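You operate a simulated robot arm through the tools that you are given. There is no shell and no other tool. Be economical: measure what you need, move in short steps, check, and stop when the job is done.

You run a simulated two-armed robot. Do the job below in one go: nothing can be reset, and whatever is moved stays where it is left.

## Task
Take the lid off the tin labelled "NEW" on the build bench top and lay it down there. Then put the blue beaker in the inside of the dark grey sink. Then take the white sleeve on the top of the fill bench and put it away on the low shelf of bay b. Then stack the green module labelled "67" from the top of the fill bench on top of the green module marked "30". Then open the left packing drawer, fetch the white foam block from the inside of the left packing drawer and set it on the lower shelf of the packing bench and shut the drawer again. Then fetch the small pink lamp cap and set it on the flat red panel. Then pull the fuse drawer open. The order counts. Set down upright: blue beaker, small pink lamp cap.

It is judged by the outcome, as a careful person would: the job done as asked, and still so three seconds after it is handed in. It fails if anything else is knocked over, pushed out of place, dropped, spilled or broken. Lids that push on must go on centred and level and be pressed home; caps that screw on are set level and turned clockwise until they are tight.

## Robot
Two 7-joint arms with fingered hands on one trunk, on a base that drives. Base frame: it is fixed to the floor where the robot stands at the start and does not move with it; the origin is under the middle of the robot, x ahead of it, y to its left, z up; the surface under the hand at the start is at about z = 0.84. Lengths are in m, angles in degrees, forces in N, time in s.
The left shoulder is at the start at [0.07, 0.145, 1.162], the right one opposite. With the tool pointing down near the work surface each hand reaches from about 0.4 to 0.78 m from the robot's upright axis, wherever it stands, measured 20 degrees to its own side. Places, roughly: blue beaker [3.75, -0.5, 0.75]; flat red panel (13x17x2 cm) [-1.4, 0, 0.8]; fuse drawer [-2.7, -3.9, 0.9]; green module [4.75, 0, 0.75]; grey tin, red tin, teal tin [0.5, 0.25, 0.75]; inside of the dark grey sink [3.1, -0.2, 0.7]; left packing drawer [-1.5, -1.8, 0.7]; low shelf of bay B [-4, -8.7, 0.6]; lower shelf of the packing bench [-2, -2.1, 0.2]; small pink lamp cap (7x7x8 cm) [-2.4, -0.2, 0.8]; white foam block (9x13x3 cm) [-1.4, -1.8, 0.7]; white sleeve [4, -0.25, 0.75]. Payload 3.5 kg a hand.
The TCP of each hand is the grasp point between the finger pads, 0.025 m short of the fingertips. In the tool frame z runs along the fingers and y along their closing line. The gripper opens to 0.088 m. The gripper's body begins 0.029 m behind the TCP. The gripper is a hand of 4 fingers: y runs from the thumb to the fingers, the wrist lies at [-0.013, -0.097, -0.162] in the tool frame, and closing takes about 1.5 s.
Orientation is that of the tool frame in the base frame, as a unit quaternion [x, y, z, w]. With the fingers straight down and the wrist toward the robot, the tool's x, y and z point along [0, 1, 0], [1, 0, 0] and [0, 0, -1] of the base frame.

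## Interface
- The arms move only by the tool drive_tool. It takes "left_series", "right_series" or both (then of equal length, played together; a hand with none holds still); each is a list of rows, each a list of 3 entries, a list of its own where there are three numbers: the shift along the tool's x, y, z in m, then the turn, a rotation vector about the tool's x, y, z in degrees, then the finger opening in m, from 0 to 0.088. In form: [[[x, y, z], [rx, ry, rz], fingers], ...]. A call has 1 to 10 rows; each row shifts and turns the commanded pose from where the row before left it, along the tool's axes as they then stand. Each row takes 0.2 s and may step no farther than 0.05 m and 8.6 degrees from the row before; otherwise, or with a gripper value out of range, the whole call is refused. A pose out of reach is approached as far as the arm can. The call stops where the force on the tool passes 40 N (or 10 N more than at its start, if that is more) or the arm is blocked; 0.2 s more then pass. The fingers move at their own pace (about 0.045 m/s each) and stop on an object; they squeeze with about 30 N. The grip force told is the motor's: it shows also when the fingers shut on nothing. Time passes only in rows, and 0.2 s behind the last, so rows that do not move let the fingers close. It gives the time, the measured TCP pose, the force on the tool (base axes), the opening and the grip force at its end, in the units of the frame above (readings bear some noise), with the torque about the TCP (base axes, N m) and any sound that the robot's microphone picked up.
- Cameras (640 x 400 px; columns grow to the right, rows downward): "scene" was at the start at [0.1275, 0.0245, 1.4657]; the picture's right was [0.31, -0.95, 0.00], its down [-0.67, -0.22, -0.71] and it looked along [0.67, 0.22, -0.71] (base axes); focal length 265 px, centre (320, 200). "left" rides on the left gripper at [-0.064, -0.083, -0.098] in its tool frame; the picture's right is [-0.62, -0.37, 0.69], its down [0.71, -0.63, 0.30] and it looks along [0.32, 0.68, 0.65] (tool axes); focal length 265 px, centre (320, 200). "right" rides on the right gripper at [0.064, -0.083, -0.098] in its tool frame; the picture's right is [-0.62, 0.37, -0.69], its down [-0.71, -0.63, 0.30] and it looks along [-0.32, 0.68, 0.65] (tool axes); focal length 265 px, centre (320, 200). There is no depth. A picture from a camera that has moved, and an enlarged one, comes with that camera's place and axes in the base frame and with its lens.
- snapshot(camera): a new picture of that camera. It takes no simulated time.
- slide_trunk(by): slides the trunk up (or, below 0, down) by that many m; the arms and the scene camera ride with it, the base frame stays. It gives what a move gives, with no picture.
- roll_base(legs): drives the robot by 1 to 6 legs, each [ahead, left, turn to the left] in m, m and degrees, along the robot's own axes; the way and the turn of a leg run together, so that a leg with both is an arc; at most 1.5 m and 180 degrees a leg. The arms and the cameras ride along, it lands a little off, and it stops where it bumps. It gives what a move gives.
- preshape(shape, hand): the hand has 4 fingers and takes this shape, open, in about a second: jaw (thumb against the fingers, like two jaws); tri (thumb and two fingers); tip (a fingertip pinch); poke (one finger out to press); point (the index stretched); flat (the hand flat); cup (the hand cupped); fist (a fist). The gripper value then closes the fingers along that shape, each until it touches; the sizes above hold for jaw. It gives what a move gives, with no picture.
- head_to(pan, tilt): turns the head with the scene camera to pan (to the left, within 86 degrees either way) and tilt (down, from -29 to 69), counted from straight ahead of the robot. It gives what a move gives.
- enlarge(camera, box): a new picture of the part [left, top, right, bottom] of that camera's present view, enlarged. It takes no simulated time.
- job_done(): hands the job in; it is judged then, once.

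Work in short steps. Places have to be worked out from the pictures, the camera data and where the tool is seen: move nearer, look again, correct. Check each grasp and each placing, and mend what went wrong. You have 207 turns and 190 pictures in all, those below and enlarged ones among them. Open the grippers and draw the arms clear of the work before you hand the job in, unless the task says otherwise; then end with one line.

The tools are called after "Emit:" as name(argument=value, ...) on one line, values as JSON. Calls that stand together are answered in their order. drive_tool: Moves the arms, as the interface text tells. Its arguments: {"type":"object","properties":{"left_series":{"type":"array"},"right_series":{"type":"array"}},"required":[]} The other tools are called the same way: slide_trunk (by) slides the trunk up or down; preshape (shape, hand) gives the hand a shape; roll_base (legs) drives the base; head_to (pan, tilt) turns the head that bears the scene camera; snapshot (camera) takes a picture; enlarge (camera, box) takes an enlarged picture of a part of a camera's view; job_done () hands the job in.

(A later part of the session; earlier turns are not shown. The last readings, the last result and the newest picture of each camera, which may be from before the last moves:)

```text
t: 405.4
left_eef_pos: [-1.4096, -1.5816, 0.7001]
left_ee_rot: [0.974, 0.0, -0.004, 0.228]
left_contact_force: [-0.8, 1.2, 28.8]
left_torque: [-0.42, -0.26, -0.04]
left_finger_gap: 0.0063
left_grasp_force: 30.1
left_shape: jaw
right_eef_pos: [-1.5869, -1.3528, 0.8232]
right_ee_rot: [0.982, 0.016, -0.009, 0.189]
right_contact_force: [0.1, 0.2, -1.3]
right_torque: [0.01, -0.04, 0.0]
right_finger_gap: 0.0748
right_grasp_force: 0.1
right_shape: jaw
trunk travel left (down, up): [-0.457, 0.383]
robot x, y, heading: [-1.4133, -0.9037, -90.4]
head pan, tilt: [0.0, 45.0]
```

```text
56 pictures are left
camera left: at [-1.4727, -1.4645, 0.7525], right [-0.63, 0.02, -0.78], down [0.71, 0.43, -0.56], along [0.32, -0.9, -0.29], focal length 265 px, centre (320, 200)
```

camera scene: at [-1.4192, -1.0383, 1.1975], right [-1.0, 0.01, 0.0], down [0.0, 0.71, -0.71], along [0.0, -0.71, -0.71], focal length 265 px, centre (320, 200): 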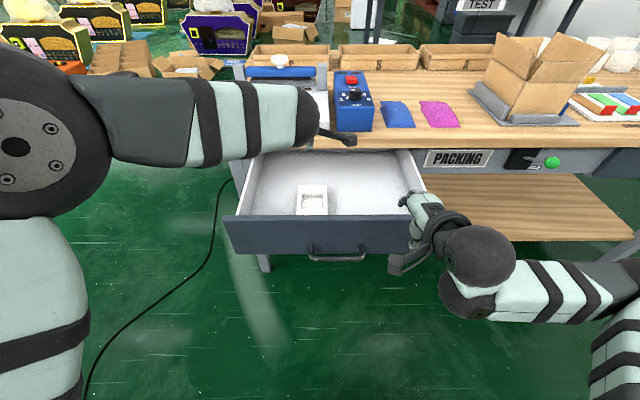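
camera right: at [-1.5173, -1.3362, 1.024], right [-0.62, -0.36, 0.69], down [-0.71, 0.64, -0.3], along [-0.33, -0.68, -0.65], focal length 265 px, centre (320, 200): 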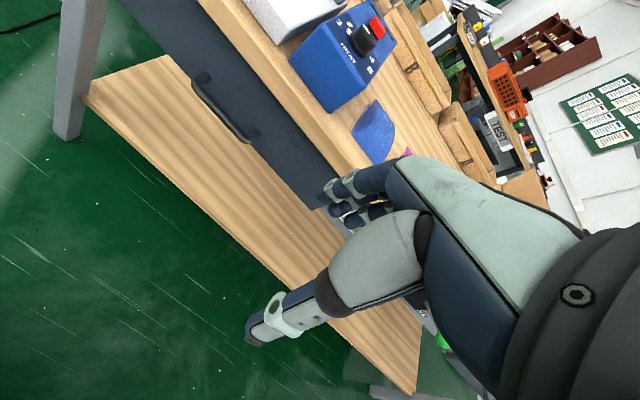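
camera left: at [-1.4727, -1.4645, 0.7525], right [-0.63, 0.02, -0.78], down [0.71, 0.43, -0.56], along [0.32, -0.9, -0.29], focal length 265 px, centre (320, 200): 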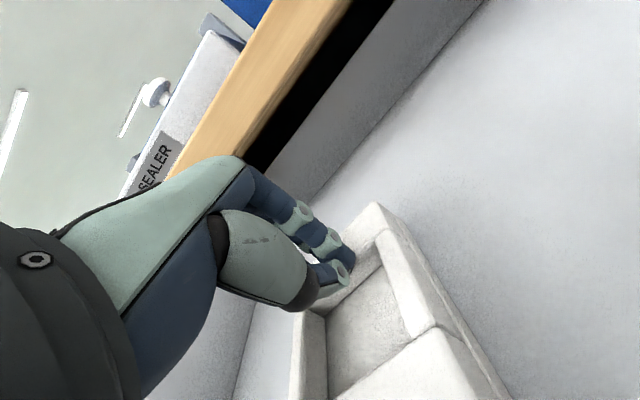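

Wall seems gripped (0.006 gap, 30 N). I lift gently 4 cm and check.

Emit:
drive_tool(left_series=[[[0, 0.0085, -0.018], [0, 0, 0], 0.0], [[0, 0.0085, -0.018], [0, 0, 0], 0.0], [[0, 0.004, -0.02], [0, 0, 0], 0.0]])

Emit:
snapshot(camera="left")

```text
t: 406.2
left_eef_pos: [-1.4088, -1.5762, 0.7515]
left_ee_rot: [0.976, -0.001, -0.004, 0.219]
left_contact_force: [0.1, -0.6, -0.4]
left_torque: [-0.04, -0.03, -0.02]
left_finger_gap: 0.0042
left_grasp_force: 30.3
left_shape: jaw
right_eef_pos: [-1.5869, -1.3564, 0.8207]
right_ee_rot: [0.982, 0.017, -0.009, 0.186]
right_contact_force: [0.1, 0.5, 0.8]
right_torque: [-0.02, -0.01, -0.01]
right_finger_gap: 0.0747
right_grasp_force: 0.0
right_shape: jaw
trunk travel left (down, up): [-0.457, 0.383]
robot x, y, heading: [-1.4161, -0.9063, -90.3]
head pan, tilt: [0.0, 45.0]
```

```text
55 pictures are left
camera left: at [-1.4716, -1.4607, 0.8062], right [-0.63, 0.04, -0.78], down [0.71, 0.44, -0.55], along [0.32, -0.9, -0.3], focal length 265 px, centre (320, 200)
```

left: 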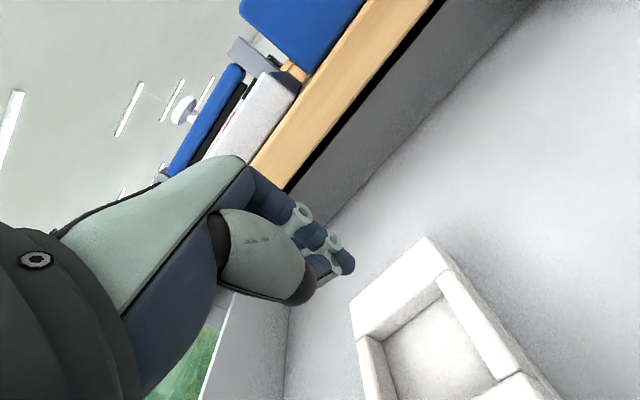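

It slipped off: the grip was too shallow. I open only to 0.04, so the tips are extended, and descend until they touch the drawer floor before closing.

Emit:
drive_tool(left_series=[[[0, 0.005, 0.0023], [0, 0, 0], 0.045], [[0, 0, 0], [0, 0, 0], 0.045], [[0, 0, 0], [0, 0, 0], 0.042], [[0, -0.0106, 0.0226], [0, 0, 0], 0.042], [[0, -0.0106, 0.0226], [0, 0, 0], 0.042], [[0, -0.0021, 0.0045], [0, 0, 0], 0.042], [[0, -0.0021, 0.0045], [0, 0, 0], 0.042]])

Emit:
snapshot(camera="left")

```text
t: 407.8
left_eef_pos: [-1.4108, -1.5824, 0.6965]
left_ee_rot: [0.975, 0.001, -0.005, 0.224]
left_contact_force: [1.0, 0.1, 0.9]
left_torque: [0.06, -0.01, -0.02]
left_finger_gap: 0.0423
left_grasp_force: 0.0
left_shape: jaw
right_eef_pos: [-1.5859, -1.3554, 0.8226]
right_ee_rot: [0.982, 0.017, -0.009, 0.186]
right_contact_force: [0.5, 1.0, -0.5]
right_torque: [-0.03, -0.06, 0.03]
right_finger_gap: 0.0748
right_grasp_force: 0.1
right_shape: jaw
trunk travel left (down, up): [-0.457, 0.383]
robot x, y, heading: [-1.4155, -0.905, -90.1]
head pan, tilt: [0.0, 45.0]
```

```text
54 pictures are left
camera left: at [-1.473, -1.4671, 0.7494], right [-0.63, 0.03, -0.78], down [0.71, 0.43, -0.55], along [0.32, -0.9, -0.29], focal length 265 px, centre (320, 200)
```

left: 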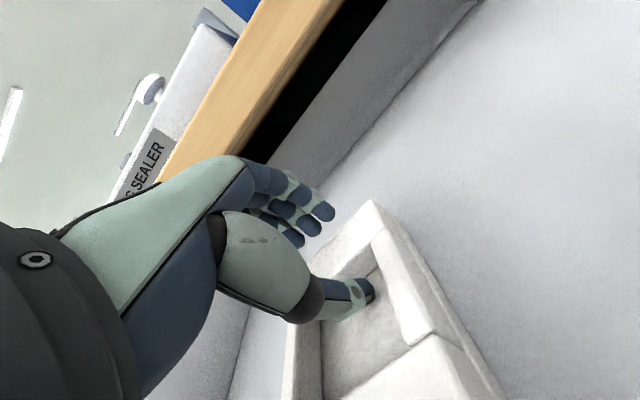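

No floor contact yet; I go deeper in 4 mm steps.

Emit:
drive_tool(left_series=[[[0, -0.0018, 0.0036], [0, 0, 0], 0.042], [[0, -0.0018, 0.0036], [0, 0, 0], 0.042], [[0, -0.0018, 0.0036], [0, 0, 0], 0.042]])

```text
t: 408.6
left_eef_pos: [-1.4089, -1.5835, 0.6992]
left_ee_rot: [0.972, 0.002, -0.005, 0.235]
left_contact_force: [-0.5, -0.2, 0.5]
left_torque: [0.0, 0.0, -0.01]
left_finger_gap: 0.0419
left_grasp_force: 0.0
left_shape: jaw
right_eef_pos: [-1.5872, -1.3491, 0.8267]
right_ee_rot: [0.981, 0.017, -0.009, 0.191]
right_contact_force: [-0.3, -0.4, 0.4]
right_torque: [-0.03, -0.01, -0.01]
right_finger_gap: 0.0749
right_grasp_force: 0.1
right_shape: jaw
trunk travel left (down, up): [-0.457, 0.383]
robot x, y, heading: [-1.4173, -0.9058, -90.2]
head pan, tilt: [0.0, 45.0]
```

The wrist is resting on the drawer front panel because of the tilt. I rise, reduce the tilt to ~10°, and try again.

Emit:
drive_tool(left_series=[[[0, 0.0127, -0.0272], [0, 0, 0], 0.042], [[0, 0, 0], [7.5, 0, 0], 0.042], [[0, 0, 0], [7.5, 0, 0], 0.042], [[0, 0.004, 0.0], [0, 0, 0], 0.042]])

```text
t: 409.6
left_eef_pos: [-1.4102, -1.5853, 0.7109]
left_ee_rot: [0.996, -0.001, -0.004, 0.089]
left_contact_force: [-0.1, -0.6, -0.5]
left_torque: [0.0, 0.02, -0.03]
left_finger_gap: 0.0416
left_grasp_force: 0.1
left_shape: jaw
right_eef_pos: [-1.5866, -1.3561, 0.8209]
right_ee_rot: [0.982, 0.017, -0.009, 0.187]
right_contact_force: [-0.3, 0.4, 0.3]
right_torque: [-0.03, 0.02, -0.01]
right_finger_gap: 0.0748
right_grasp_force: 0.1
right_shape: jaw
trunk travel left (down, up): [-0.457, 0.383]
robot x, y, heading: [-1.4171, -0.9061, -90.4]
head pan, tilt: [0.0, 45.0]
```

Emit:
drive_tool(left_series=[[[0, 0.001, 0.012], [0, 0, 0], 0.042], [[0, -0.001, 0.008], [0, 0, 0], 0.042], [[0, -0.0008, 0.005], [0, 0, 0], 0.042]])

Emit:
snapshot(camera="left")

```text
t: 410.4
left_eef_pos: [-1.4104, -1.5897, 0.6897]
left_ee_rot: [0.996, 0.0, -0.004, 0.094]
left_contact_force: [0.3, 0.9, 11.4]
left_torque: [0.28, -0.01, -0.03]
left_finger_gap: 0.0412
left_grasp_force: 0.0
left_shape: jaw
right_eef_pos: [-1.5866, -1.3553, 0.8232]
right_ee_rot: [0.982, 0.017, -0.009, 0.186]
right_contact_force: [0.3, -0.2, 0.1]
right_torque: [0.02, 0.0, 0.01]
right_finger_gap: 0.0746
right_grasp_force: 0.0
right_shape: jaw
trunk travel left (down, up): [-0.457, 0.383]
robot x, y, heading: [-1.4178, -0.908, -90.0]
head pan, tilt: [0.0, 45.0]
```

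```text
53 pictures are left
camera left: at [-1.4725, -1.4917, 0.7715], right [-0.63, 0.23, -0.74], down [0.71, 0.56, -0.42], along [0.32, -0.79, -0.52], focal length 265 px, centre (320, 200)
```

left: 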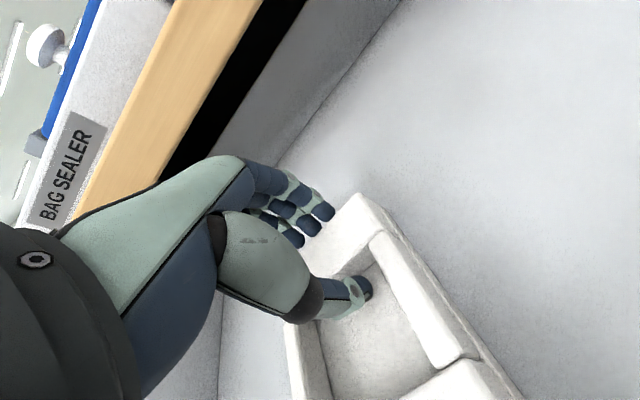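

Tips touch the floor. I close here.

Emit:
drive_tool(left_series=[[[0, 0, -0.001], [0, 0, 0], 0.02], [[0, 0, 0], [0, 0, 0], 0.0], [[0, 0, 0], [0, 0, 0], 0.0], [[0, 0, 0], [0, 0, 0], 0.0], [[0, 0, 0], [0, 0, 0], 0.0], [[0, 0, 0], [0, 0, 0], 0.0], [[0, 0, -0.008], [0, 0, 0], 0.0], [[0, 0, -0.02], [0, 0, 0], 0.0], [[0, 0, -0.02], [0, 0, 0], 0.0]])

Emit:
snapshot(camera="left")

```text
t: 412.4
left_eef_pos: [-1.4103, -1.5819, 0.7355]
left_ee_rot: [0.996, -0.001, -0.004, 0.091]
left_contact_force: [0.1, -0.1, -0.7]
left_torque: [-0.01, 0.0, 0.01]
left_finger_gap: 0.0322
left_grasp_force: 29.9
left_shape: jaw
right_eef_pos: [-1.5861, -1.3562, 0.8212]
right_ee_rot: [0.982, 0.017, -0.01, 0.186]
right_contact_force: [0.1, 0.0, 0.9]
right_torque: [-0.03, 0.02, 0.01]
right_finger_gap: 0.0747
right_grasp_force: 0.0
right_shape: jaw
trunk travel left (down, up): [-0.457, 0.383]
robot x, y, heading: [-1.4168, -0.9085, -90.2]
head pan, tilt: [0.0, 45.0]
```

```text
52 pictures are left
camera left: at [-1.4725, -1.4828, 0.8169], right [-0.63, 0.24, -0.74], down [0.71, 0.56, -0.42], along [0.32, -0.79, -0.52], focal length 265 px, centre (320, 200)
```

left: 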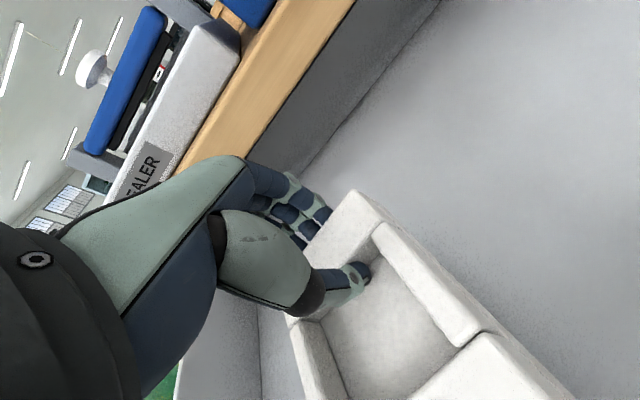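

The foam is gripped and lifted. I raise it clear of the drawer, then draw it back a little.

Emit:
drive_tool(left_series=[[[0, 0.005, -0.0394], [0, 0, 0], 0.0], [[0, 0.005, -0.0394], [0, 0, 0], 0.0], [[0, 0.005, -0.0394], [0, 0, 0], 0.0], [[0, -0.033, -0.01], [0, 0, 0], 0.0], [[0, -0.033, -0.01], [0, 0, 0], 0.0], [[0, -0.033, -0.006], [0, 0, 0], 0.0]])

Emit:
snapshot(camera="scene")

```text
t: 413.8
left_eef_pos: [-1.4087, -1.4714, 0.8624]
left_ee_rot: [0.996, -0.001, -0.003, 0.091]
left_contact_force: [0.9, -0.1, 0.2]
left_torque: [0.0, -0.01, 0.01]
left_finger_gap: 0.032
left_grasp_force: 30.0
left_shape: jaw
right_eef_pos: [-1.5865, -1.3544, 0.8217]
right_ee_rot: [0.982, 0.017, -0.009, 0.187]
right_contact_force: [0.2, -0.4, -0.3]
right_torque: [0.02, 0.01, 0.0]
right_finger_gap: 0.0749
right_grasp_force: 0.0
right_shape: jaw
trunk travel left (down, up): [-0.457, 0.383]
robot x, y, heading: [-1.4203, -0.903, -90.3]
head pan, tilt: [0.0, 45.0]
```

```text
51 pictures are left
camera scene: at [-1.4182, -1.0366, 1.1977], right [-1.0, 0.0, 0.0], down [0.0, 0.71, -0.71], along [0.0, -0.71, -0.71], focal length 265 px, centre (320, 200)
```

scene: 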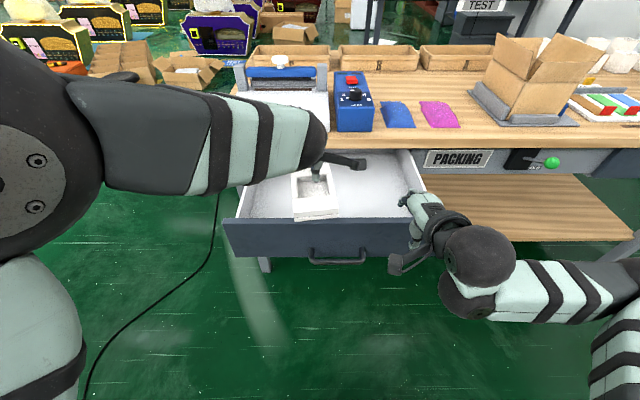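

Foam held securely. I strafe right so it clears the open drawer, to about x ≈ -1.9.

Emit:
roll_base(legs=[[0, -0.52, 0]])

Emit:
slide_trunk(by=-0.28)

Emit:
snapshot(camera="scene")

```text
t: 416.9
left_eef_pos: [-1.9307, -1.4702, 0.8615]
left_ee_rot: [0.996, -0.002, -0.004, 0.091]
left_contact_force: [0.2, 0.5, -0.2]
left_torque: [0.0, -0.04, 0.02]
left_finger_gap: 0.0319
left_grasp_force: 30.1
left_shape: jaw
right_eef_pos: [-2.1079, -1.3539, 0.8208]
right_ee_rot: [0.982, 0.018, -0.01, 0.186]
right_contact_force: [-1.1, 0.1, -0.5]
right_torque: [0.0, 0.04, 0.0]
right_finger_gap: 0.0746
right_grasp_force: 0.0
right_shape: jaw
trunk travel left (down, up): [-0.457, 0.383]
robot x, y, heading: [-1.9368, -0.9018, -90.1]
head pan, tilt: [0.0, 45.0]
```

```text
t: 419.7
left_eef_pos: [-1.9291, -1.4706, 0.5809]
left_ee_rot: [0.996, -0.001, -0.004, 0.091]
left_contact_force: [-0.4, 1.0, 0.4]
left_torque: [-0.02, 0.0, 0.03]
left_finger_gap: 0.0319
left_grasp_force: 29.7
left_shape: jaw
right_eef_pos: [-2.1068, -1.353, 0.5415]
right_ee_rot: [0.982, 0.017, -0.009, 0.186]
right_contact_force: [0.6, -0.4, -0.8]
right_torque: [0.01, -0.03, -0.03]
right_finger_gap: 0.0747
right_grasp_force: 0.2
right_shape: jaw
trunk travel left (down, up): [-0.177, 0.663]
robot x, y, heading: [-1.9394, -0.9015, -90.2]
head pan, tilt: [0.0, 45.0]
```

```text
50 pictures are left
camera scene: at [-1.9393, -1.0349, 0.9176], right [-1.0, 0.01, 0.0], down [0.0, 0.71, -0.71], along [0.0, -0.71, -0.71], focal length 265 px, centre (320, 200)
```

scene: 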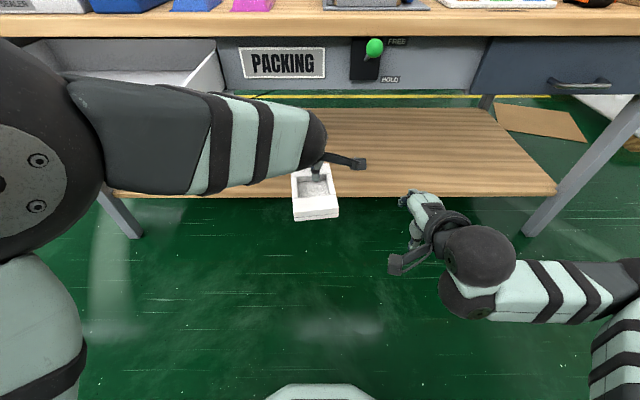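

Shelf top is about z 0.25 with its front at y ≈ -1.73. I shift 0.13 m further from the open drawer, lower the trunk and the left hand.

Emit:
roll_base(legs=[[0, -0.13, 0]])

Emit:
slide_trunk(by=-0.12)

Emit:
drive_tool(left_series=[[[0, 0.02, 0.035], [0, 0, 0], 0.0], [[0, 0.02, 0.035], [0, 0, 0], 0.0], [[0, 0.01, 0.035], [0, 0, 0], 0.0]], right_series=[[[-0.03, 0, 0], [0, 0, 0], 0.05], [[-0.03, 0, 0], [0, 0, 0], 0.05], [[-0.03, 0, 0], [0, 0, 0], 0.05]])

Emit:
snapshot(camera="scene")

```text
t: 421.0
left_eef_pos: [-2.0619, -1.4691, 0.5803]
left_ee_rot: [0.996, -0.001, -0.005, 0.09]
left_contact_force: [-0.1, -0.4, -0.1]
left_torque: [-0.01, -0.01, 0.0]
left_finger_gap: 0.0323
left_grasp_force: 30.1
left_shape: jaw
right_eef_pos: [-2.2392, -1.3516, 0.5423]
right_ee_rot: [0.982, 0.018, -0.009, 0.186]
right_contact_force: [-1.1, -0.3, -0.8]
right_torque: [0.01, 0.0, -0.01]
right_finger_gap: 0.075
right_grasp_force: 0.2
right_shape: jaw
trunk travel left (down, up): [-0.177, 0.663]
robot x, y, heading: [-2.0723, -0.9025, -90.5]
head pan, tilt: [0.0, 45.0]
```

```text
t: 422.5
left_eef_pos: [-2.0615, -1.4696, 0.4616]
left_ee_rot: [0.996, -0.001, -0.005, 0.091]
left_contact_force: [-0.2, 0.2, 0.6]
left_torque: [-0.01, 0.0, 0.01]
left_finger_gap: 0.0323
left_grasp_force: 29.9
left_shape: jaw
right_eef_pos: [-2.2384, -1.352, 0.4209]
right_ee_rot: [0.982, 0.017, -0.009, 0.186]
right_contact_force: [0.1, 0.2, 0.5]
right_torque: [0.02, 0.03, -0.03]
right_finger_gap: 0.0747
right_grasp_force: 0.1
right_shape: jaw
trunk travel left (down, up): [-0.057, 0.783]
robot x, y, heading: [-2.0679, -0.9022, -90.4]
head pan, tilt: [0.0, 45.0]
```

```text
t: 423.3
left_eef_pos: [-2.0609, -1.5389, 0.3672]
left_ee_rot: [0.996, -0.002, -0.004, 0.091]
left_contact_force: [-1.0, 0.8, 0.1]
left_torque: [0.02, 0.02, 0.02]
left_finger_gap: 0.0321
left_grasp_force: 30.5
left_shape: jaw
right_eef_pos: [-2.24, -1.3528, 0.4208]
right_ee_rot: [0.982, 0.017, -0.009, 0.186]
right_contact_force: [-0.5, 0.4, -0.5]
right_torque: [0.02, 0.0, 0.01]
right_finger_gap: 0.0506
right_grasp_force: 0.1
right_shape: jaw
right hand out of reach, approached as far as the arm can: row 1, 2, 3
trunk travel left (down, up): [-0.057, 0.783]
robot x, y, heading: [-2.071, -0.9021, -90.4]
head pan, tilt: [0.0, 45.0]
```

```text
49 pictures are left
camera scene: at [-2.0705, -1.0342, 0.7976], right [-1.0, 0.01, 0.0], down [0.0, 0.71, -0.71], along [0.0, -0.71, -0.71], focal length 265 px, centre (320, 200)
```

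scene: 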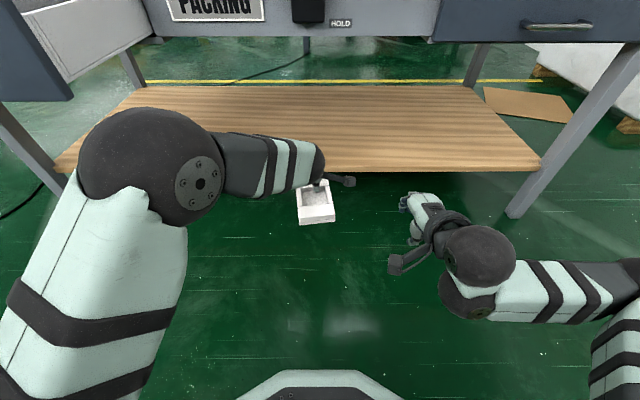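

Clear to go in. I roll forward 0.3 m beneath the bench edge.

Emit:
roll_base(legs=[[0.15, 0, 0], [0.14, 0, 0]])

Emit:
snapshot(camera="scene")

Emit:
snapshot(camera="left")

```text
t: 425.6
left_eef_pos: [-2.0629, -1.8246, 0.368]
left_ee_rot: [0.996, -0.002, -0.004, 0.09]
left_contact_force: [-0.4, -0.1, -0.5]
left_torque: [-0.03, -0.01, 0.0]
left_finger_gap: 0.0322
left_grasp_force: 30.0
left_shape: jaw
right_eef_pos: [-2.2412, -1.6396, 0.4208]
right_ee_rot: [0.982, 0.016, -0.01, 0.186]
right_contact_force: [0.0, 0.7, 0.3]
right_torque: [0.01, 0.03, 0.04]
right_finger_gap: 0.0503
right_grasp_force: 0.1
right_shape: jaw
trunk travel left (down, up): [-0.057, 0.783]
robot x, y, heading: [-2.0709, -1.1939, -90.2]
head pan, tilt: [0.0, 45.0]
```

```text
48 pictures are left
camera scene: at [-2.0722, -1.3216, 0.7976], right [-1.0, 0.01, 0.0], down [0.0, 0.71, -0.71], along [0.0, -0.71, -0.71], focal length 265 px, centre (320, 200)
```

scene: 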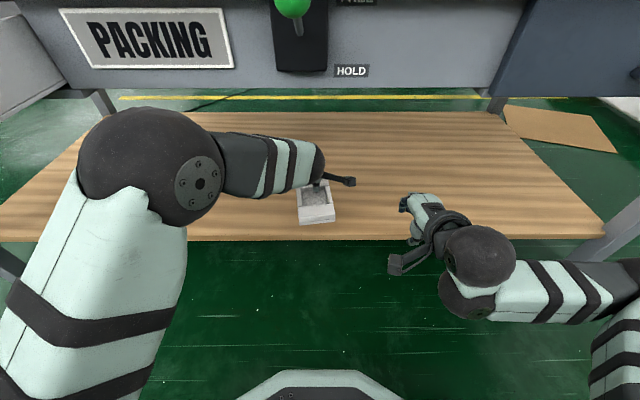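

```text
47 pictures are left
camera left: at [-2.126, -1.726, 0.4507], right [-0.63, 0.24, -0.74], down [0.71, 0.56, -0.42], along [0.32, -0.79, -0.52], focal length 265 px, centre (320, 200)
```

left: 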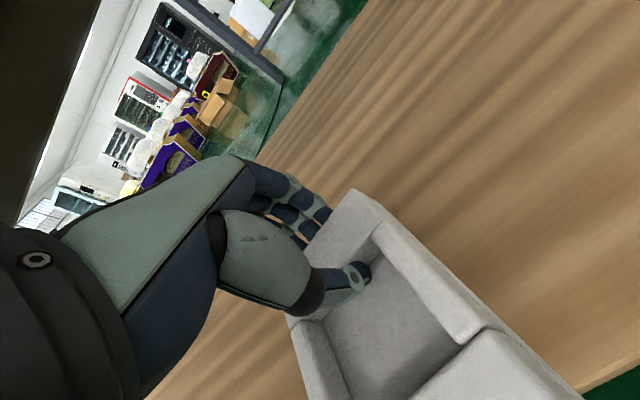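

The foam is over the shelf. I extend 10 cm further and lower partly.

Emit:
drive_tool(left_series=[[[0, 0.0328, 0.006], [0, 0, 0], 0.0], [[0, 0.0328, 0.006], [0, 0, 0], 0.0], [[0, 0.0328, 0.006], [0, 0, 0], 0.0], [[0, -0.0045, 0.0246], [0, 0, 0], 0.0], [[0, -0.0036, 0.0197], [0, 0, 0], 0.0]])

Emit:
snapshot(camera="left")

```text
t: 426.8
left_eef_pos: [-2.0654, -1.9252, 0.3223]
left_ee_rot: [0.996, -0.002, -0.005, 0.09]
left_contact_force: [-0.1, 0.5, -0.1]
left_torque: [-0.01, 0.0, -0.01]
left_finger_gap: 0.0322
left_grasp_force: 30.4
left_shape: jaw
right_eef_pos: [-2.2389, -1.6401, 0.421]
right_ee_rot: [0.982, 0.017, -0.009, 0.186]
right_contact_force: [-0.7, 0.1, -0.3]
right_torque: [0.04, 0.02, 0.03]
right_finger_gap: 0.0505
right_grasp_force: 0.1
right_shape: jaw
trunk travel left (down, up): [-0.057, 0.783]
robot x, y, heading: [-2.0711, -1.1892, -90.0]
head pan, tilt: [0.0, 45.0]
```

```text
46 pictures are left
camera left: at [-2.127, -1.8259, 0.4058], right [-0.62, 0.24, -0.74], down [0.71, 0.56, -0.42], along [0.32, -0.79, -0.52], focal length 265 px, centre (320, 200)
```

left: 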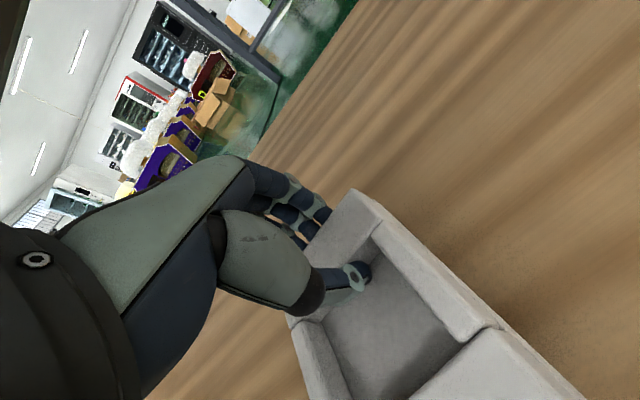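

Lowering in small steps until contact.

Emit:
drive_tool(left_series=[[[0, -0.0018, 0.0098], [0, 0, 0], 0.0], [[0, -0.0018, 0.0098], [0, 0, 0], 0.0], [[0, -0.0009, 0.005], [0, 0, 0], 0.0], [[0, -0.0009, 0.005], [0, 0, 0], 0.0]])

```text
t: 427.8
left_eef_pos: [-2.0636, -1.9247, 0.2932]
left_ee_rot: [0.996, -0.001, -0.005, 0.09]
left_contact_force: [1.3, 0.7, 0.2]
left_torque: [0.01, -0.03, 0.01]
left_finger_gap: 0.0319
left_grasp_force: 30.1
left_shape: jaw
right_eef_pos: [-2.2406, -1.6397, 0.4202]
right_ee_rot: [0.982, 0.017, -0.009, 0.186]
right_contact_force: [0.0, 0.1, 0.4]
right_torque: [-0.01, -0.04, -0.02]
right_finger_gap: 0.0506
right_grasp_force: 0.0
right_shape: jaw
trunk travel left (down, up): [-0.057, 0.783]
robot x, y, heading: [-2.0684, -1.193, -90.1]
head pan, tilt: [0.0, 45.0]
```

Emit:
drive_tool(left_series=[[[0, -0.0009, 0.005], [0, 0, 0], 0.0], [[0, -0.0009, 0.005], [0, 0, 0], 0.0], [[0, -0.0009, 0.005], [0, 0, 0], 0.0]])

```text
t: 428.6
left_eef_pos: [-2.0646, -1.9244, 0.2842]
left_ee_rot: [0.995, -0.001, -0.005, 0.096]
left_contact_force: [1.3, 7.3, 19.2]
left_torque: [0.7, 0.09, -0.11]
left_finger_gap: 0.0332
left_grasp_force: 30.1
left_shape: jaw
right_eef_pos: [-2.2408, -1.6384, 0.4235]
right_ee_rot: [0.982, 0.016, -0.01, 0.187]
right_contact_force: [-1.1, 1.2, 0.3]
right_torque: [0.02, 0.02, 0.01]
right_finger_gap: 0.0502
right_grasp_force: 0.1
right_shape: jaw
trunk travel left (down, up): [-0.057, 0.783]
robot x, y, heading: [-2.0703, -1.1903, -90.3]
head pan, tilt: [0.0, 45.0]
```

Contact with the shelf. I open and rise straight up, then look.

Emit:
drive_tool(left_series=[[[0, 0, -0.001], [0, 0, 0], 0.03], [[0, 0, 0], [0, 0, 0], 0.055], [[0, 0, 0], [0, 0, 0], 0.055], [[0, 0.0018, -0.01], [0, 0, 0], 0.055], [[0, 0.0036, -0.02], [0, 0, 0], 0.055], [[0, 0.0036, -0.03], [0, 0, 0], 0.055]])

Emit:
snapshot(camera="left")

```text
t: 429.9
left_eef_pos: [-2.0633, -1.9218, 0.3379]
left_ee_rot: [0.996, -0.002, -0.004, 0.089]
left_contact_force: [-0.3, -0.2, -0.8]
left_torque: [0.01, -0.05, -0.02]
left_finger_gap: 0.0545
left_grasp_force: 0.1
left_shape: jaw
right_eef_pos: [-2.242, -1.6392, 0.4214]
right_ee_rot: [0.982, 0.016, -0.009, 0.186]
right_contact_force: [-0.1, 0.3, 0.0]
right_torque: [0.03, -0.02, 0.0]
right_finger_gap: 0.05
right_grasp_force: 0.0
right_shape: jaw
trunk travel left (down, up): [-0.057, 0.783]
robot x, y, heading: [-2.0714, -1.1929, -90.2]
head pan, tilt: [0.0, 45.0]
```

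```text
45 pictures are left
camera left: at [-2.1259, -1.8234, 0.4211], right [-0.62, 0.24, -0.74], down [0.71, 0.56, -0.42], along [0.32, -0.79, -0.52], focal length 265 px, centre (320, 200)
```

left: 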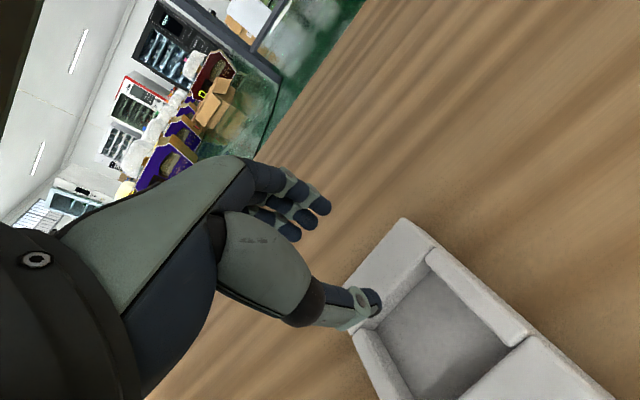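

The foam lies on the lower shelf. I rise, roll back, and retract the left hand.

Emit:
drive_tool(left_series=[[[0, 0.005, -0.03], [0, 0, 0], 0.055]])

Emit:
roll_base(legs=[[-0.31, 0, 0]])

Emit:
drive_tool(left_series=[[[0, -0.04, -0.01], [0, 0, 0], 0.02], [[0, -0.04, -0.01], [0, 0, 0], 0.0], [[0, -0.04, -0.01], [0, 0, 0], 0.0], [[0, -0.04, -0.01], [0, 0, 0], 0.0], [[0, -0.04, -0.01], [0, 0, 0], 0.0], [[0, -0.04, -0.01], [0, 0, 0], 0.0], [[0, -0.02, -0.01], [0, 0, 0], 0.0]])

Emit:
slide_trunk(by=0.4)

Emit:
snapshot(camera="scene")

```text
t: 430.4
left_eef_pos: [-2.0637, -1.9206, 0.3695]
left_ee_rot: [0.996, -0.001, -0.004, 0.09]
left_contact_force: [-0.2, 0.6, -0.3]
left_torque: [0.0, 0.02, 0.03]
left_finger_gap: 0.0546
left_grasp_force: 0.1
left_shape: jaw
right_eef_pos: [-2.2406, -1.6394, 0.421]
right_ee_rot: [0.983, 0.016, -0.009, 0.185]
right_contact_force: [-0.4, -0.4, 0.1]
right_torque: [-0.01, 0.0, 0.0]
right_finger_gap: 0.0502
right_grasp_force: 0.1
right_shape: jaw
trunk travel left (down, up): [-0.057, 0.783]
robot x, y, heading: [-2.0728, -1.1925, -90.4]
head pan, tilt: [0.0, 45.0]
```

```text
t: 432.4
left_eef_pos: [-2.0609, -1.6107, 0.3693]
left_ee_rot: [0.996, -0.003, -0.005, 0.09]
left_contact_force: [-0.7, -1.0, -0.8]
left_torque: [0.01, 0.01, 0.0]
left_finger_gap: 0.0549
left_grasp_force: 0.1
left_shape: jaw
right_eef_pos: [-2.2389, -1.3282, 0.4224]
right_ee_rot: [0.982, 0.017, -0.009, 0.186]
right_contact_force: [-0.8, 0.1, 0.1]
right_torque: [0.01, -0.01, 0.01]
right_finger_gap: 0.0504
right_grasp_force: 0.0
right_shape: jaw
trunk travel left (down, up): [-0.057, 0.783]
robot x, y, heading: [-2.0696, -0.8774, -90.3]
head pan, tilt: [0.0, 45.0]
```

```text
t: 434.1
left_eef_pos: [-2.0621, -1.341, 0.3923]
left_ee_rot: [0.996, -0.002, -0.004, 0.091]
left_contact_force: [0.2, -0.9, 0.2]
left_torque: [0.0, 0.02, 0.0]
left_finger_gap: 0.0
left_grasp_force: 29.4
left_shape: jaw
right_eef_pos: [-2.238, -1.3286, 0.4206]
right_ee_rot: [0.982, 0.017, -0.009, 0.186]
right_contact_force: [-1.1, -0.3, -0.1]
right_torque: [0.01, 0.0, 0.01]
right_finger_gap: 0.0504
right_grasp_force: 0.0
right_shape: jaw
trunk travel left (down, up): [-0.057, 0.783]
robot x, y, heading: [-2.0652, -0.8779, -90.5]
head pan, tilt: [0.0, 45.0]
```

```text
t: 437.9
left_eef_pos: [-2.0612, -1.3422, 0.7912]
left_ee_rot: [0.996, -0.002, -0.005, 0.09]
left_contact_force: [-0.3, 0.2, 0.1]
left_torque: [-0.02, 0.01, -0.01]
left_finger_gap: 0.0
left_grasp_force: 30.2
left_shape: jaw
right_eef_pos: [-2.2399, -1.3272, 0.8212]
right_ee_rot: [0.982, 0.016, -0.01, 0.186]
right_contact_force: [0.2, -0.3, 0.1]
right_torque: [-0.02, -0.02, 0.0]
right_finger_gap: 0.0502
right_grasp_force: 0.1
right_shape: jaw
trunk travel left (down, up): [-0.457, 0.383]
robot x, y, heading: [-2.0675, -0.8774, -90.5]
head pan, tilt: [0.0, 45.0]
```

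```text
44 pictures are left
camera scene: at [-2.0703, -1.0102, 1.1976], right [-1.0, 0.01, 0.0], down [0.01, 0.71, -0.71], along [-0.01, -0.71, -0.71], focal length 265 px, centre (320, 200)
```

scene: 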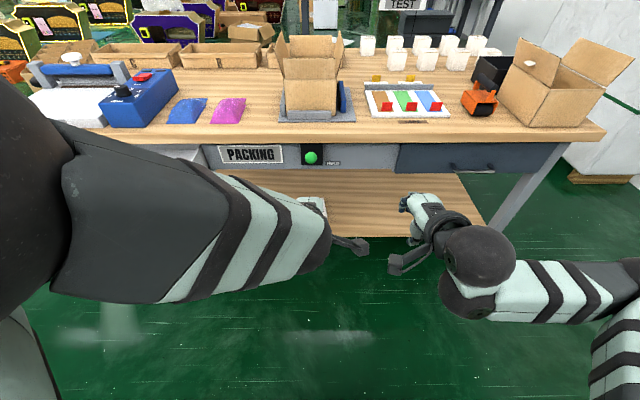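

Now I strafe back left to the drawer and tilt the closed left hand toward forward-pointing to push the drawer shut.

Emit:
roll_base(legs=[[0, 0.68, 0]])

Emit:
drive_tool(left_series=[[[0, 0, -0.02], [-8.5, 0, 0], 0.0], [[0, 0, 0], [-8.5, 0, 0], 0.0], [[0, 0, 0], [-8.5, 0, 0], 0.0], [[0, 0, 0], [-8.5, 0, 0], 0.0], [[0, 0, 0], [-8.5, 0, 0], 0.0], [[0, 0, 0], [-8.5, 0, 0], 0.0]])

Emit:
snapshot(camera="scene")

```text
t: 441.6
left_eef_pos: [-1.3788, -1.3465, 0.7917]
left_ee_rot: [0.996, -0.002, -0.004, 0.09]
left_contact_force: [0.3, 0.1, -0.1]
left_torque: [0.0, -0.03, 0.02]
left_finger_gap: 0.0
left_grasp_force: 29.8
left_shape: jaw
right_eef_pos: [-1.5584, -1.3337, 0.8219]
right_ee_rot: [0.982, 0.017, -0.01, 0.185]
right_contact_force: [-0.4, -0.5, -0.7]
right_torque: [-0.01, 0.01, 0.02]
right_finger_gap: 0.0504
right_grasp_force: 0.1
right_shape: jaw
trunk travel left (down, up): [-0.457, 0.383]
robot x, y, heading: [-1.3867, -0.8832, -90.3]
head pan, tilt: [0.0, 45.0]
```

```text
t: 443.2
left_eef_pos: [-1.3412, -1.4241, 0.9272]
left_ee_rot: [0.855, 0.037, -0.031, 0.516]
left_contact_force: [-0.2, -0.1, -0.3]
left_torque: [-0.03, -0.01, 0.01]
left_finger_gap: 0.0001
left_grasp_force: 30.2
left_shape: jaw
left hand out of reach, approached as far as the arm can: row 4, 5, 6
right_eef_pos: [-1.5591, -1.3323, 0.8212]
right_ee_rot: [0.982, 0.017, -0.011, 0.187]
right_contact_force: [0.7, -0.3, 0.6]
right_torque: [-0.01, 0.0, -0.01]
right_finger_gap: 0.0503
right_grasp_force: 0.0
right_shape: jaw
trunk travel left (down, up): [-0.457, 0.383]
robot x, y, heading: [-1.3883, -0.8802, -90.3]
head pan, tilt: [0.0, 45.0]
stopped in row 6 (left hand): the arm was blocked; the commanded pose is now the measured one
```

```text
43 pictures are left
camera scene: at [-1.3898, -1.014, 1.1977], right [-1.0, 0.01, 0.0], down [0.0, 0.71, -0.71], along [0.0, -0.71, -0.71], focal length 265 px, centre (320, 200)
```

scene: 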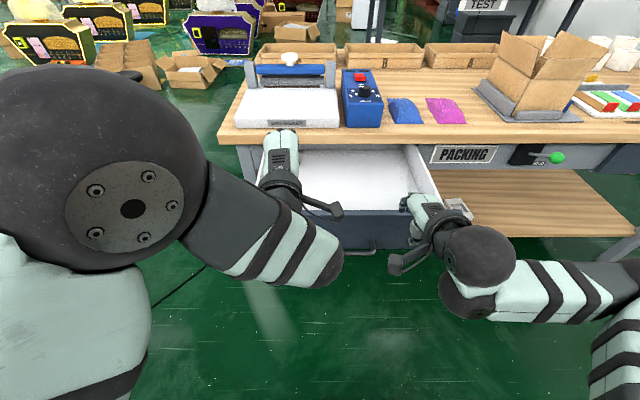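

The left hand's pose is awkward; I'll push with the right instead. I return the left hand to pointing down and raise it, and tilt/close the right hand while lowering it in front of the panel.

Emit:
drive_tool(left_series=[[[0, 0, 0], [8.5, 0, 0], 0.0], [[0, 0, 0], [8.5, 0, 0], 0.0], [[0, 0, 0], [8.5, 0, 0], 0.0], [[0, 0, 0], [8.5, 0, 0], 0.0], [[0, 0, 0], [8.5, 0, 0], 0.0], [[0, 0, -0.04], [8.5, 0, 0], 0.0], [[0, 0, -0.05], [0, 0, 0], 0.0], [[0, 0, -0.05], [0, 0, 0], 0.0], [[0, 0, -0.05], [0, 0, 0], 0.0], [[0, 0, -0.05], [0, 0, 0], 0.0]], right_series=[[[-0.01, 0, 0], [-7, 0, 0], 0.0], [[-0.01, 0, 0], [-7, 0, 0], 0.0], [[0, 0, 0], [-7, 0, 0], 0.0], [[0, 0, 0], [0, 0, 0], 0.0], [[0, -0.0167, 0.0186], [0, 0, 0], 0.0], [[0, -0.0167, 0.0186], [0, 0, 0], 0.0], [[0, -0.0167, 0.0186], [0, 0, 0], 0.0], [[0, -0.0167, 0.0186], [0, 0, 0], 0.0], [[0, -0.0167, 0.0186], [0, 0, 0], 0.0], [[0, 0, 0], [0, 0, 0], 0.0]])

Emit:
snapshot(camera="scene")

```text
t: 445.4
left_eef_pos: [-1.3278, -1.3708, 1.159]
left_ee_rot: [0.994, 0.017, -0.041, 0.097]
left_contact_force: [-0.4, 0.2, -0.1]
left_torque: [0.02, 0.0, 0.03]
left_finger_gap: 0.0001
left_grasp_force: 29.5
left_shape: jaw
right_eef_pos: [-1.5512, -1.3647, 0.741]
right_ee_rot: [0.932, 0.018, -0.007, 0.363]
right_contact_force: [-0.1, -1.0, -0.1]
right_torque: [0.0, -0.01, -0.01]
right_finger_gap: 0.0
right_grasp_force: 29.7
right_shape: jaw
right hand out of reach, approached as far as the arm can: row 1, 2, 3, 5, 6, 7
trunk travel left (down, up): [-0.457, 0.383]
robot x, y, heading: [-1.3878, -0.8802, -90.2]
head pan, tilt: [0.0, 45.0]
```

```text
42 pictures are left
camera scene: at [-1.3912, -1.0139, 1.1977], right [-1.0, 0.01, 0.0], down [0.01, 0.71, -0.71], along [0.0, -0.71, -0.71], focal length 265 px, centre (320, 200)
```

scene: 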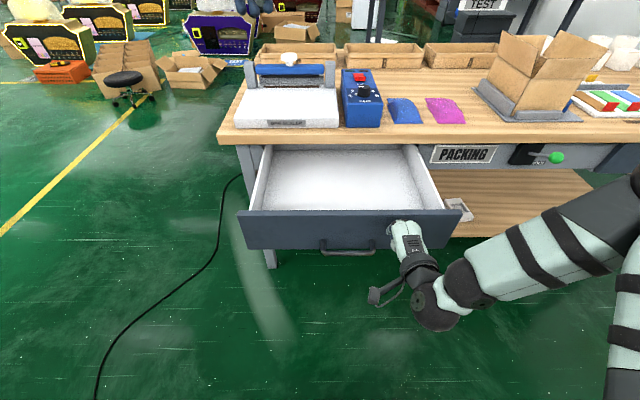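

The right hand is in front of the panel beside the handle. I lower 6 cm more, then roll forward to push.

Emit:
drive_tool(right_series=[[[-0.005, -0.0201, 0.0221], [0, 0, 0], 0.0], [[-0.005, -0.0201, 0.0221], [0, 0, 0], 0.0]])

Emit:
roll_base(legs=[[0.12, 0, 0]])

Emit:
snapshot(camera="scene")

```text
t: 446.0
left_eef_pos: [-1.3261, -1.3723, 1.1579]
left_ee_rot: [0.994, 0.018, -0.041, 0.096]
left_contact_force: [0.1, -0.2, 0.1]
left_torque: [0.0, -0.04, -0.01]
left_finger_gap: 0.0
left_grasp_force: 29.9
left_shape: jaw
right_eef_pos: [-1.5616, -1.3663, 0.6803]
right_ee_rot: [0.932, 0.018, -0.007, 0.362]
right_contact_force: [-0.1, -0.3, -0.6]
right_torque: [-0.02, -0.02, 0.0]
right_finger_gap: 0.0
right_grasp_force: 30.2
right_shape: jaw
trunk travel left (down, up): [-0.457, 0.383]
robot x, y, heading: [-1.3916, -0.8832, -90.4]
head pan, tilt: [0.0, 45.0]
```

```text
t: 447.3
left_eef_pos: [-1.327, -1.4926, 1.1585]
left_ee_rot: [0.994, 0.017, -0.041, 0.096]
left_contact_force: [0.5, -0.1, 0.9]
left_torque: [0.02, 0.0, 0.03]
left_finger_gap: 0.0
left_grasp_force: 30.0
left_shape: jaw
right_eef_pos: [-1.5628, -1.4856, 0.6803]
right_ee_rot: [0.932, 0.019, -0.006, 0.361]
right_contact_force: [0.3, 0.5, -0.5]
right_torque: [0.0, 0.0, 0.03]
right_finger_gap: 0.0
right_grasp_force: 29.6
right_shape: jaw
trunk travel left (down, up): [-0.457, 0.383]
robot x, y, heading: [-1.3879, -1.0027, -90.1]
head pan, tilt: [0.0, 45.0]
```

```text
41 pictures are left
camera scene: at [-1.3906, -1.135, 1.1975], right [-1.0, 0.01, 0.0], down [0.0, 0.71, -0.71], along [0.0, -0.71, -0.71], focal length 265 px, centre (320, 200)
```

scene: 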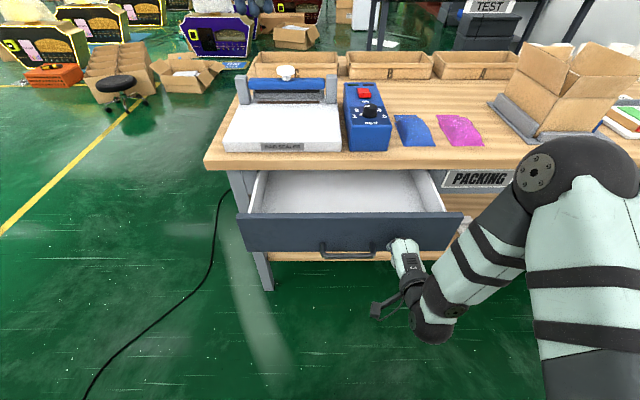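

The drawer is moving in. I continue rolling forward.

Emit:
roll_base(legs=[[0.13, 0, 0]])

Emit:
snapshot(camera="scene")

```text
t: 448.6
left_eef_pos: [-1.3288, -1.6217, 1.1578]
left_ee_rot: [0.994, 0.017, -0.041, 0.096]
left_contact_force: [0.5, -0.5, -0.9]
left_torque: [0.02, -0.04, -0.02]
left_finger_gap: 0.0
left_grasp_force: 29.5
left_shape: jaw
right_eef_pos: [-1.5645, -1.6153, 0.6812]
right_ee_rot: [0.932, 0.018, -0.007, 0.362]
right_contact_force: [-0.4, -0.1, -0.7]
right_torque: [0.01, -0.02, -0.01]
right_finger_gap: 0.0001
right_grasp_force: 29.9
right_shape: jaw
trunk travel left (down, up): [-0.457, 0.383]
robot x, y, heading: [-1.3867, -1.1304, -90.6]
head pan, tilt: [0.0, 45.0]
```

```text
40 pictures are left
camera scene: at [-1.3915, -1.2646, 1.1975], right [-1.0, 0.01, 0.0], down [0.0, 0.71, -0.71], along [0.0, -0.71, -0.71], focal length 265 px, centre (320, 200)
```

scene: 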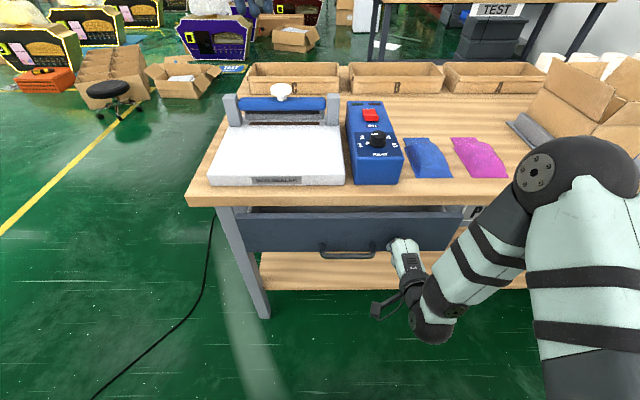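

Almost shut. I push 5 cm more.

Emit:
roll_base(legs=[[0.05, 0, 0]])

Emit:
enlarge(camera="scene", box=[200, 180, 480, 300])

```text
t: 449.5
left_eef_pos: [-1.3279, -1.6723, 1.1579]
left_ee_rot: [0.994, 0.017, -0.041, 0.096]
left_contact_force: [0.1, -0.3, -0.5]
left_torque: [0.01, -0.01, -0.02]
left_finger_gap: 0.0
left_grasp_force: 30.0
left_shape: jaw
right_eef_pos: [-1.5642, -1.6653, 0.681]
right_ee_rot: [0.932, 0.018, -0.006, 0.362]
right_contact_force: [-0.1, -0.3, 0.5]
right_torque: [0.02, 0.03, 0.01]
right_finger_gap: 0.0
right_grasp_force: 30.2
right_shape: jaw
trunk travel left (down, up): [-0.457, 0.383]
robot x, y, heading: [-1.3921, -1.1853, -90.5]
head pan, tilt: [0.0, 45.0]
```

```text
2.29 times, centred on (340, 240) of scene
camera zoom: at [-1.3919, -1.315, 1.1975], right [-1.0, 0.01, 0.0], down [0.01, 0.71, -0.71], along [-0.01, -0.71, -0.71], focal length 606 px, centre (274, 109)
```

zoom: 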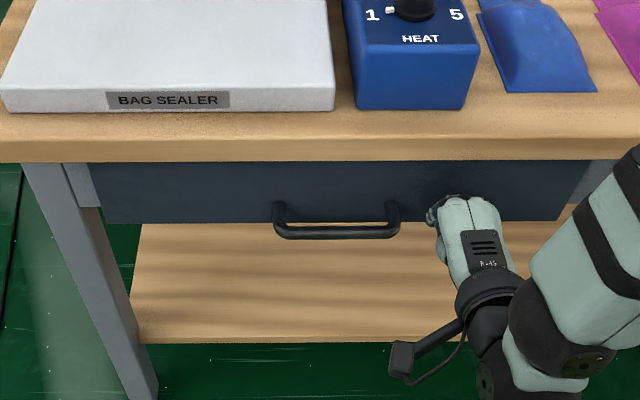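

The bar is at y ≈ -1.66; about 1 cm remains. I push with the arm in 5 mm rows until it stops.

Emit:
drive_tool(right_series=[[[0, 0.0037, 0.0034], [0, 0, 0], 0.0], [[0, 0.0037, 0.0034], [0, 0, 0], 0.0], [[0, 0.0037, 0.0034], [0, 0, 0], 0.0], [[0, 0.0037, 0.0034], [0, 0, 0], 0.0]])

Emit:
enlarge(camera="scene", box=[200, 180, 480, 300])

```text
t: 450.5
left_eef_pos: [-1.3293, -1.6671, 1.1594]
left_ee_rot: [0.994, 0.017, -0.042, 0.099]
left_contact_force: [0.1, 0.7, -0.2]
left_torque: [0.01, -0.01, -0.01]
left_finger_gap: 0.0
left_grasp_force: 30.2
left_shape: jaw
right_eef_pos: [-1.5632, -1.6811, 0.6804]
right_ee_rot: [0.933, 0.018, -0.006, 0.36]
right_contact_force: [-0.1, 24.2, 2.6]
right_torque: [0.11, -0.01, -0.05]
right_finger_gap: 0.0
right_grasp_force: 29.9
right_shape: jaw
trunk travel left (down, up): [-0.457, 0.383]
robot x, y, heading: [-1.3921, -1.177, -90.4]
head pan, tilt: [0.0, 45.0]
```

```text
2.29 times, centred on (340, 240) of scene
camera zoom: at [-1.392, -1.3098, 1.1981], right [-1.0, 0.01, 0.0], down [0.01, 0.7, -0.71], along [-0.01, -0.71, -0.7], focal length 606 px, centre (274, 109)
```

zoom: 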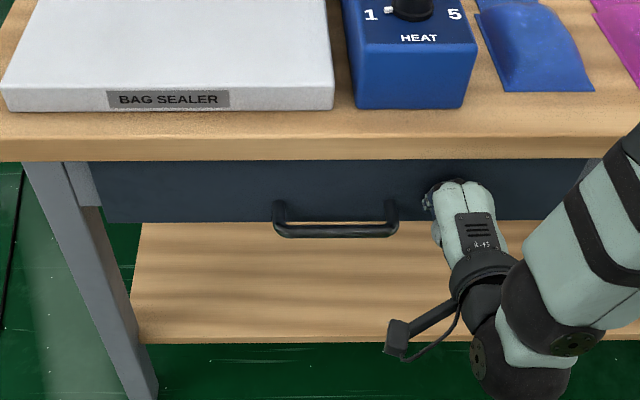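

The drawer is against its stop (24 N). I roll back and raise the trunk and right hand.

Emit:
roll_base(legs=[[-0.12, 0, 0]])

Emit:
slide_trunk(by=0.3)

Emit:
drive_tool(right_series=[[[0, 0.02, -0.022], [8, 0, 0], 0.05], [[0, 0.02, -0.03], [8, 0, 0], 0.08], [[0, 0.01, -0.04], [8, 0, 0], 0.08], [[0, 0.01, -0.04], [8, 0, 0], 0.08], [[0, 0, -0.04], [8, 0, 0], 0.08], [[0, -0.02, -0.03], [0, 0, 0], 0.08], [[0, -0.03, -0.02], [0, 0, 0], 0.08]], left_series=[[[0, -0.02, 0.03], [2, 0, 0], 0.08], [[0, -0.02, 0.03], [2, 0, 0], 0.08], [[0, -0.02, 0.04], [2, 0, 0], 0.08], [[0, 0, 0.04], [2, 0, 0], 0.08], [[0, 0, 0.04], [2, 0, 0], 0.08], [[0, 0, 0.04], [0, 0, 0], 0.08], [[0, 0, 0.03], [0, 0, 0], 0.08]])

Emit:
snapshot(camera="scene")

```text
t: 451.7
left_eef_pos: [-1.3276, -1.5511, 1.1581]
left_ee_rot: [0.994, 0.019, -0.041, 0.097]
left_contact_force: [-0.7, 0.8, -0.2]
left_torque: [0.01, 0.03, -0.02]
left_finger_gap: 0.0
left_grasp_force: 29.5
left_shape: jaw
right_eef_pos: [-1.5611, -1.5659, 0.6807]
right_ee_rot: [0.932, 0.019, -0.005, 0.361]
right_contact_force: [0.0, 0.4, -0.3]
right_torque: [-0.02, 0.02, 0.0]
right_finger_gap: 0.0003
right_grasp_force: 29.9
right_shape: jaw
trunk travel left (down, up): [-0.457, 0.383]
robot x, y, heading: [-1.3935, -1.0635, -90.2]
head pan, tilt: [0.0, 45.0]
```

```text
t: 454.7
left_eef_pos: [-1.327, -1.5519, 1.4589]
left_ee_rot: [0.994, 0.018, -0.041, 0.098]
left_contact_force: [0.7, -0.3, 0.0]
left_torque: [-0.03, 0.03, -0.02]
left_finger_gap: 0.0
left_grasp_force: 29.5
left_shape: jaw
right_eef_pos: [-1.5614, -1.5655, 0.9818]
right_ee_rot: [0.932, 0.018, -0.006, 0.361]
right_contact_force: [0.0, 0.4, -0.2]
right_torque: [0.0, 0.03, 0.0]
right_finger_gap: 0.0
right_grasp_force: 29.7
right_shape: jaw
trunk travel left (down, up): [-0.757, 0.083]
robot x, y, heading: [-1.388, -1.0658, -90.3]
head pan, tilt: [0.0, 45.0]
```

```text
t: 456.3
left_eef_pos: [-1.3516, -1.5148, 1.2032]
left_ee_rot: [0.999, 0.015, -0.043, 0.011]
left_contact_force: [-0.2, -0.9, -0.3]
left_torque: [0.02, -0.02, -0.01]
left_finger_gap: 0.0801
left_grasp_force: 0.0
left_shape: jaw
right_eef_pos: [-1.5593, -1.4932, 1.2166]
right_ee_rot: [1.0, 0.016, -0.011, 0.023]
right_contact_force: [0.4, 0.0, 0.9]
right_torque: [-0.03, 0.02, -0.05]
right_finger_gap: 0.0799
right_grasp_force: 0.1
right_shape: jaw
trunk travel left (down, up): [-0.757, 0.083]
robot x, y, heading: [-1.3889, -1.0644, -90.1]
head pan, tilt: [0.0, 45.0]
```

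```text
37 pictures are left
camera scene: at [-1.3928, -1.1923, 1.4978], right [-1.0, 0.01, 0.0], down [0.0, 0.71, -0.71], along [0.0, -0.71, -0.71], focal length 265 px, centre (320, 200)
```

scene: 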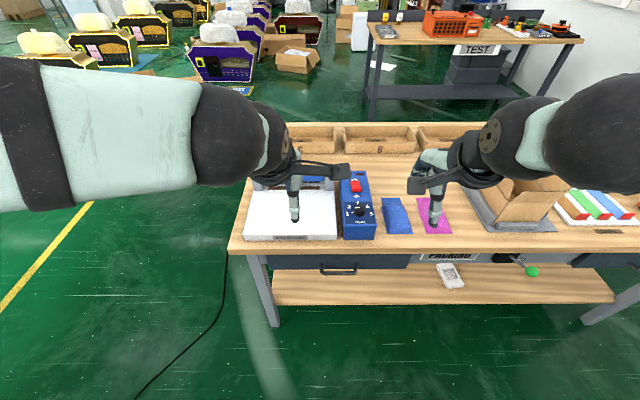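

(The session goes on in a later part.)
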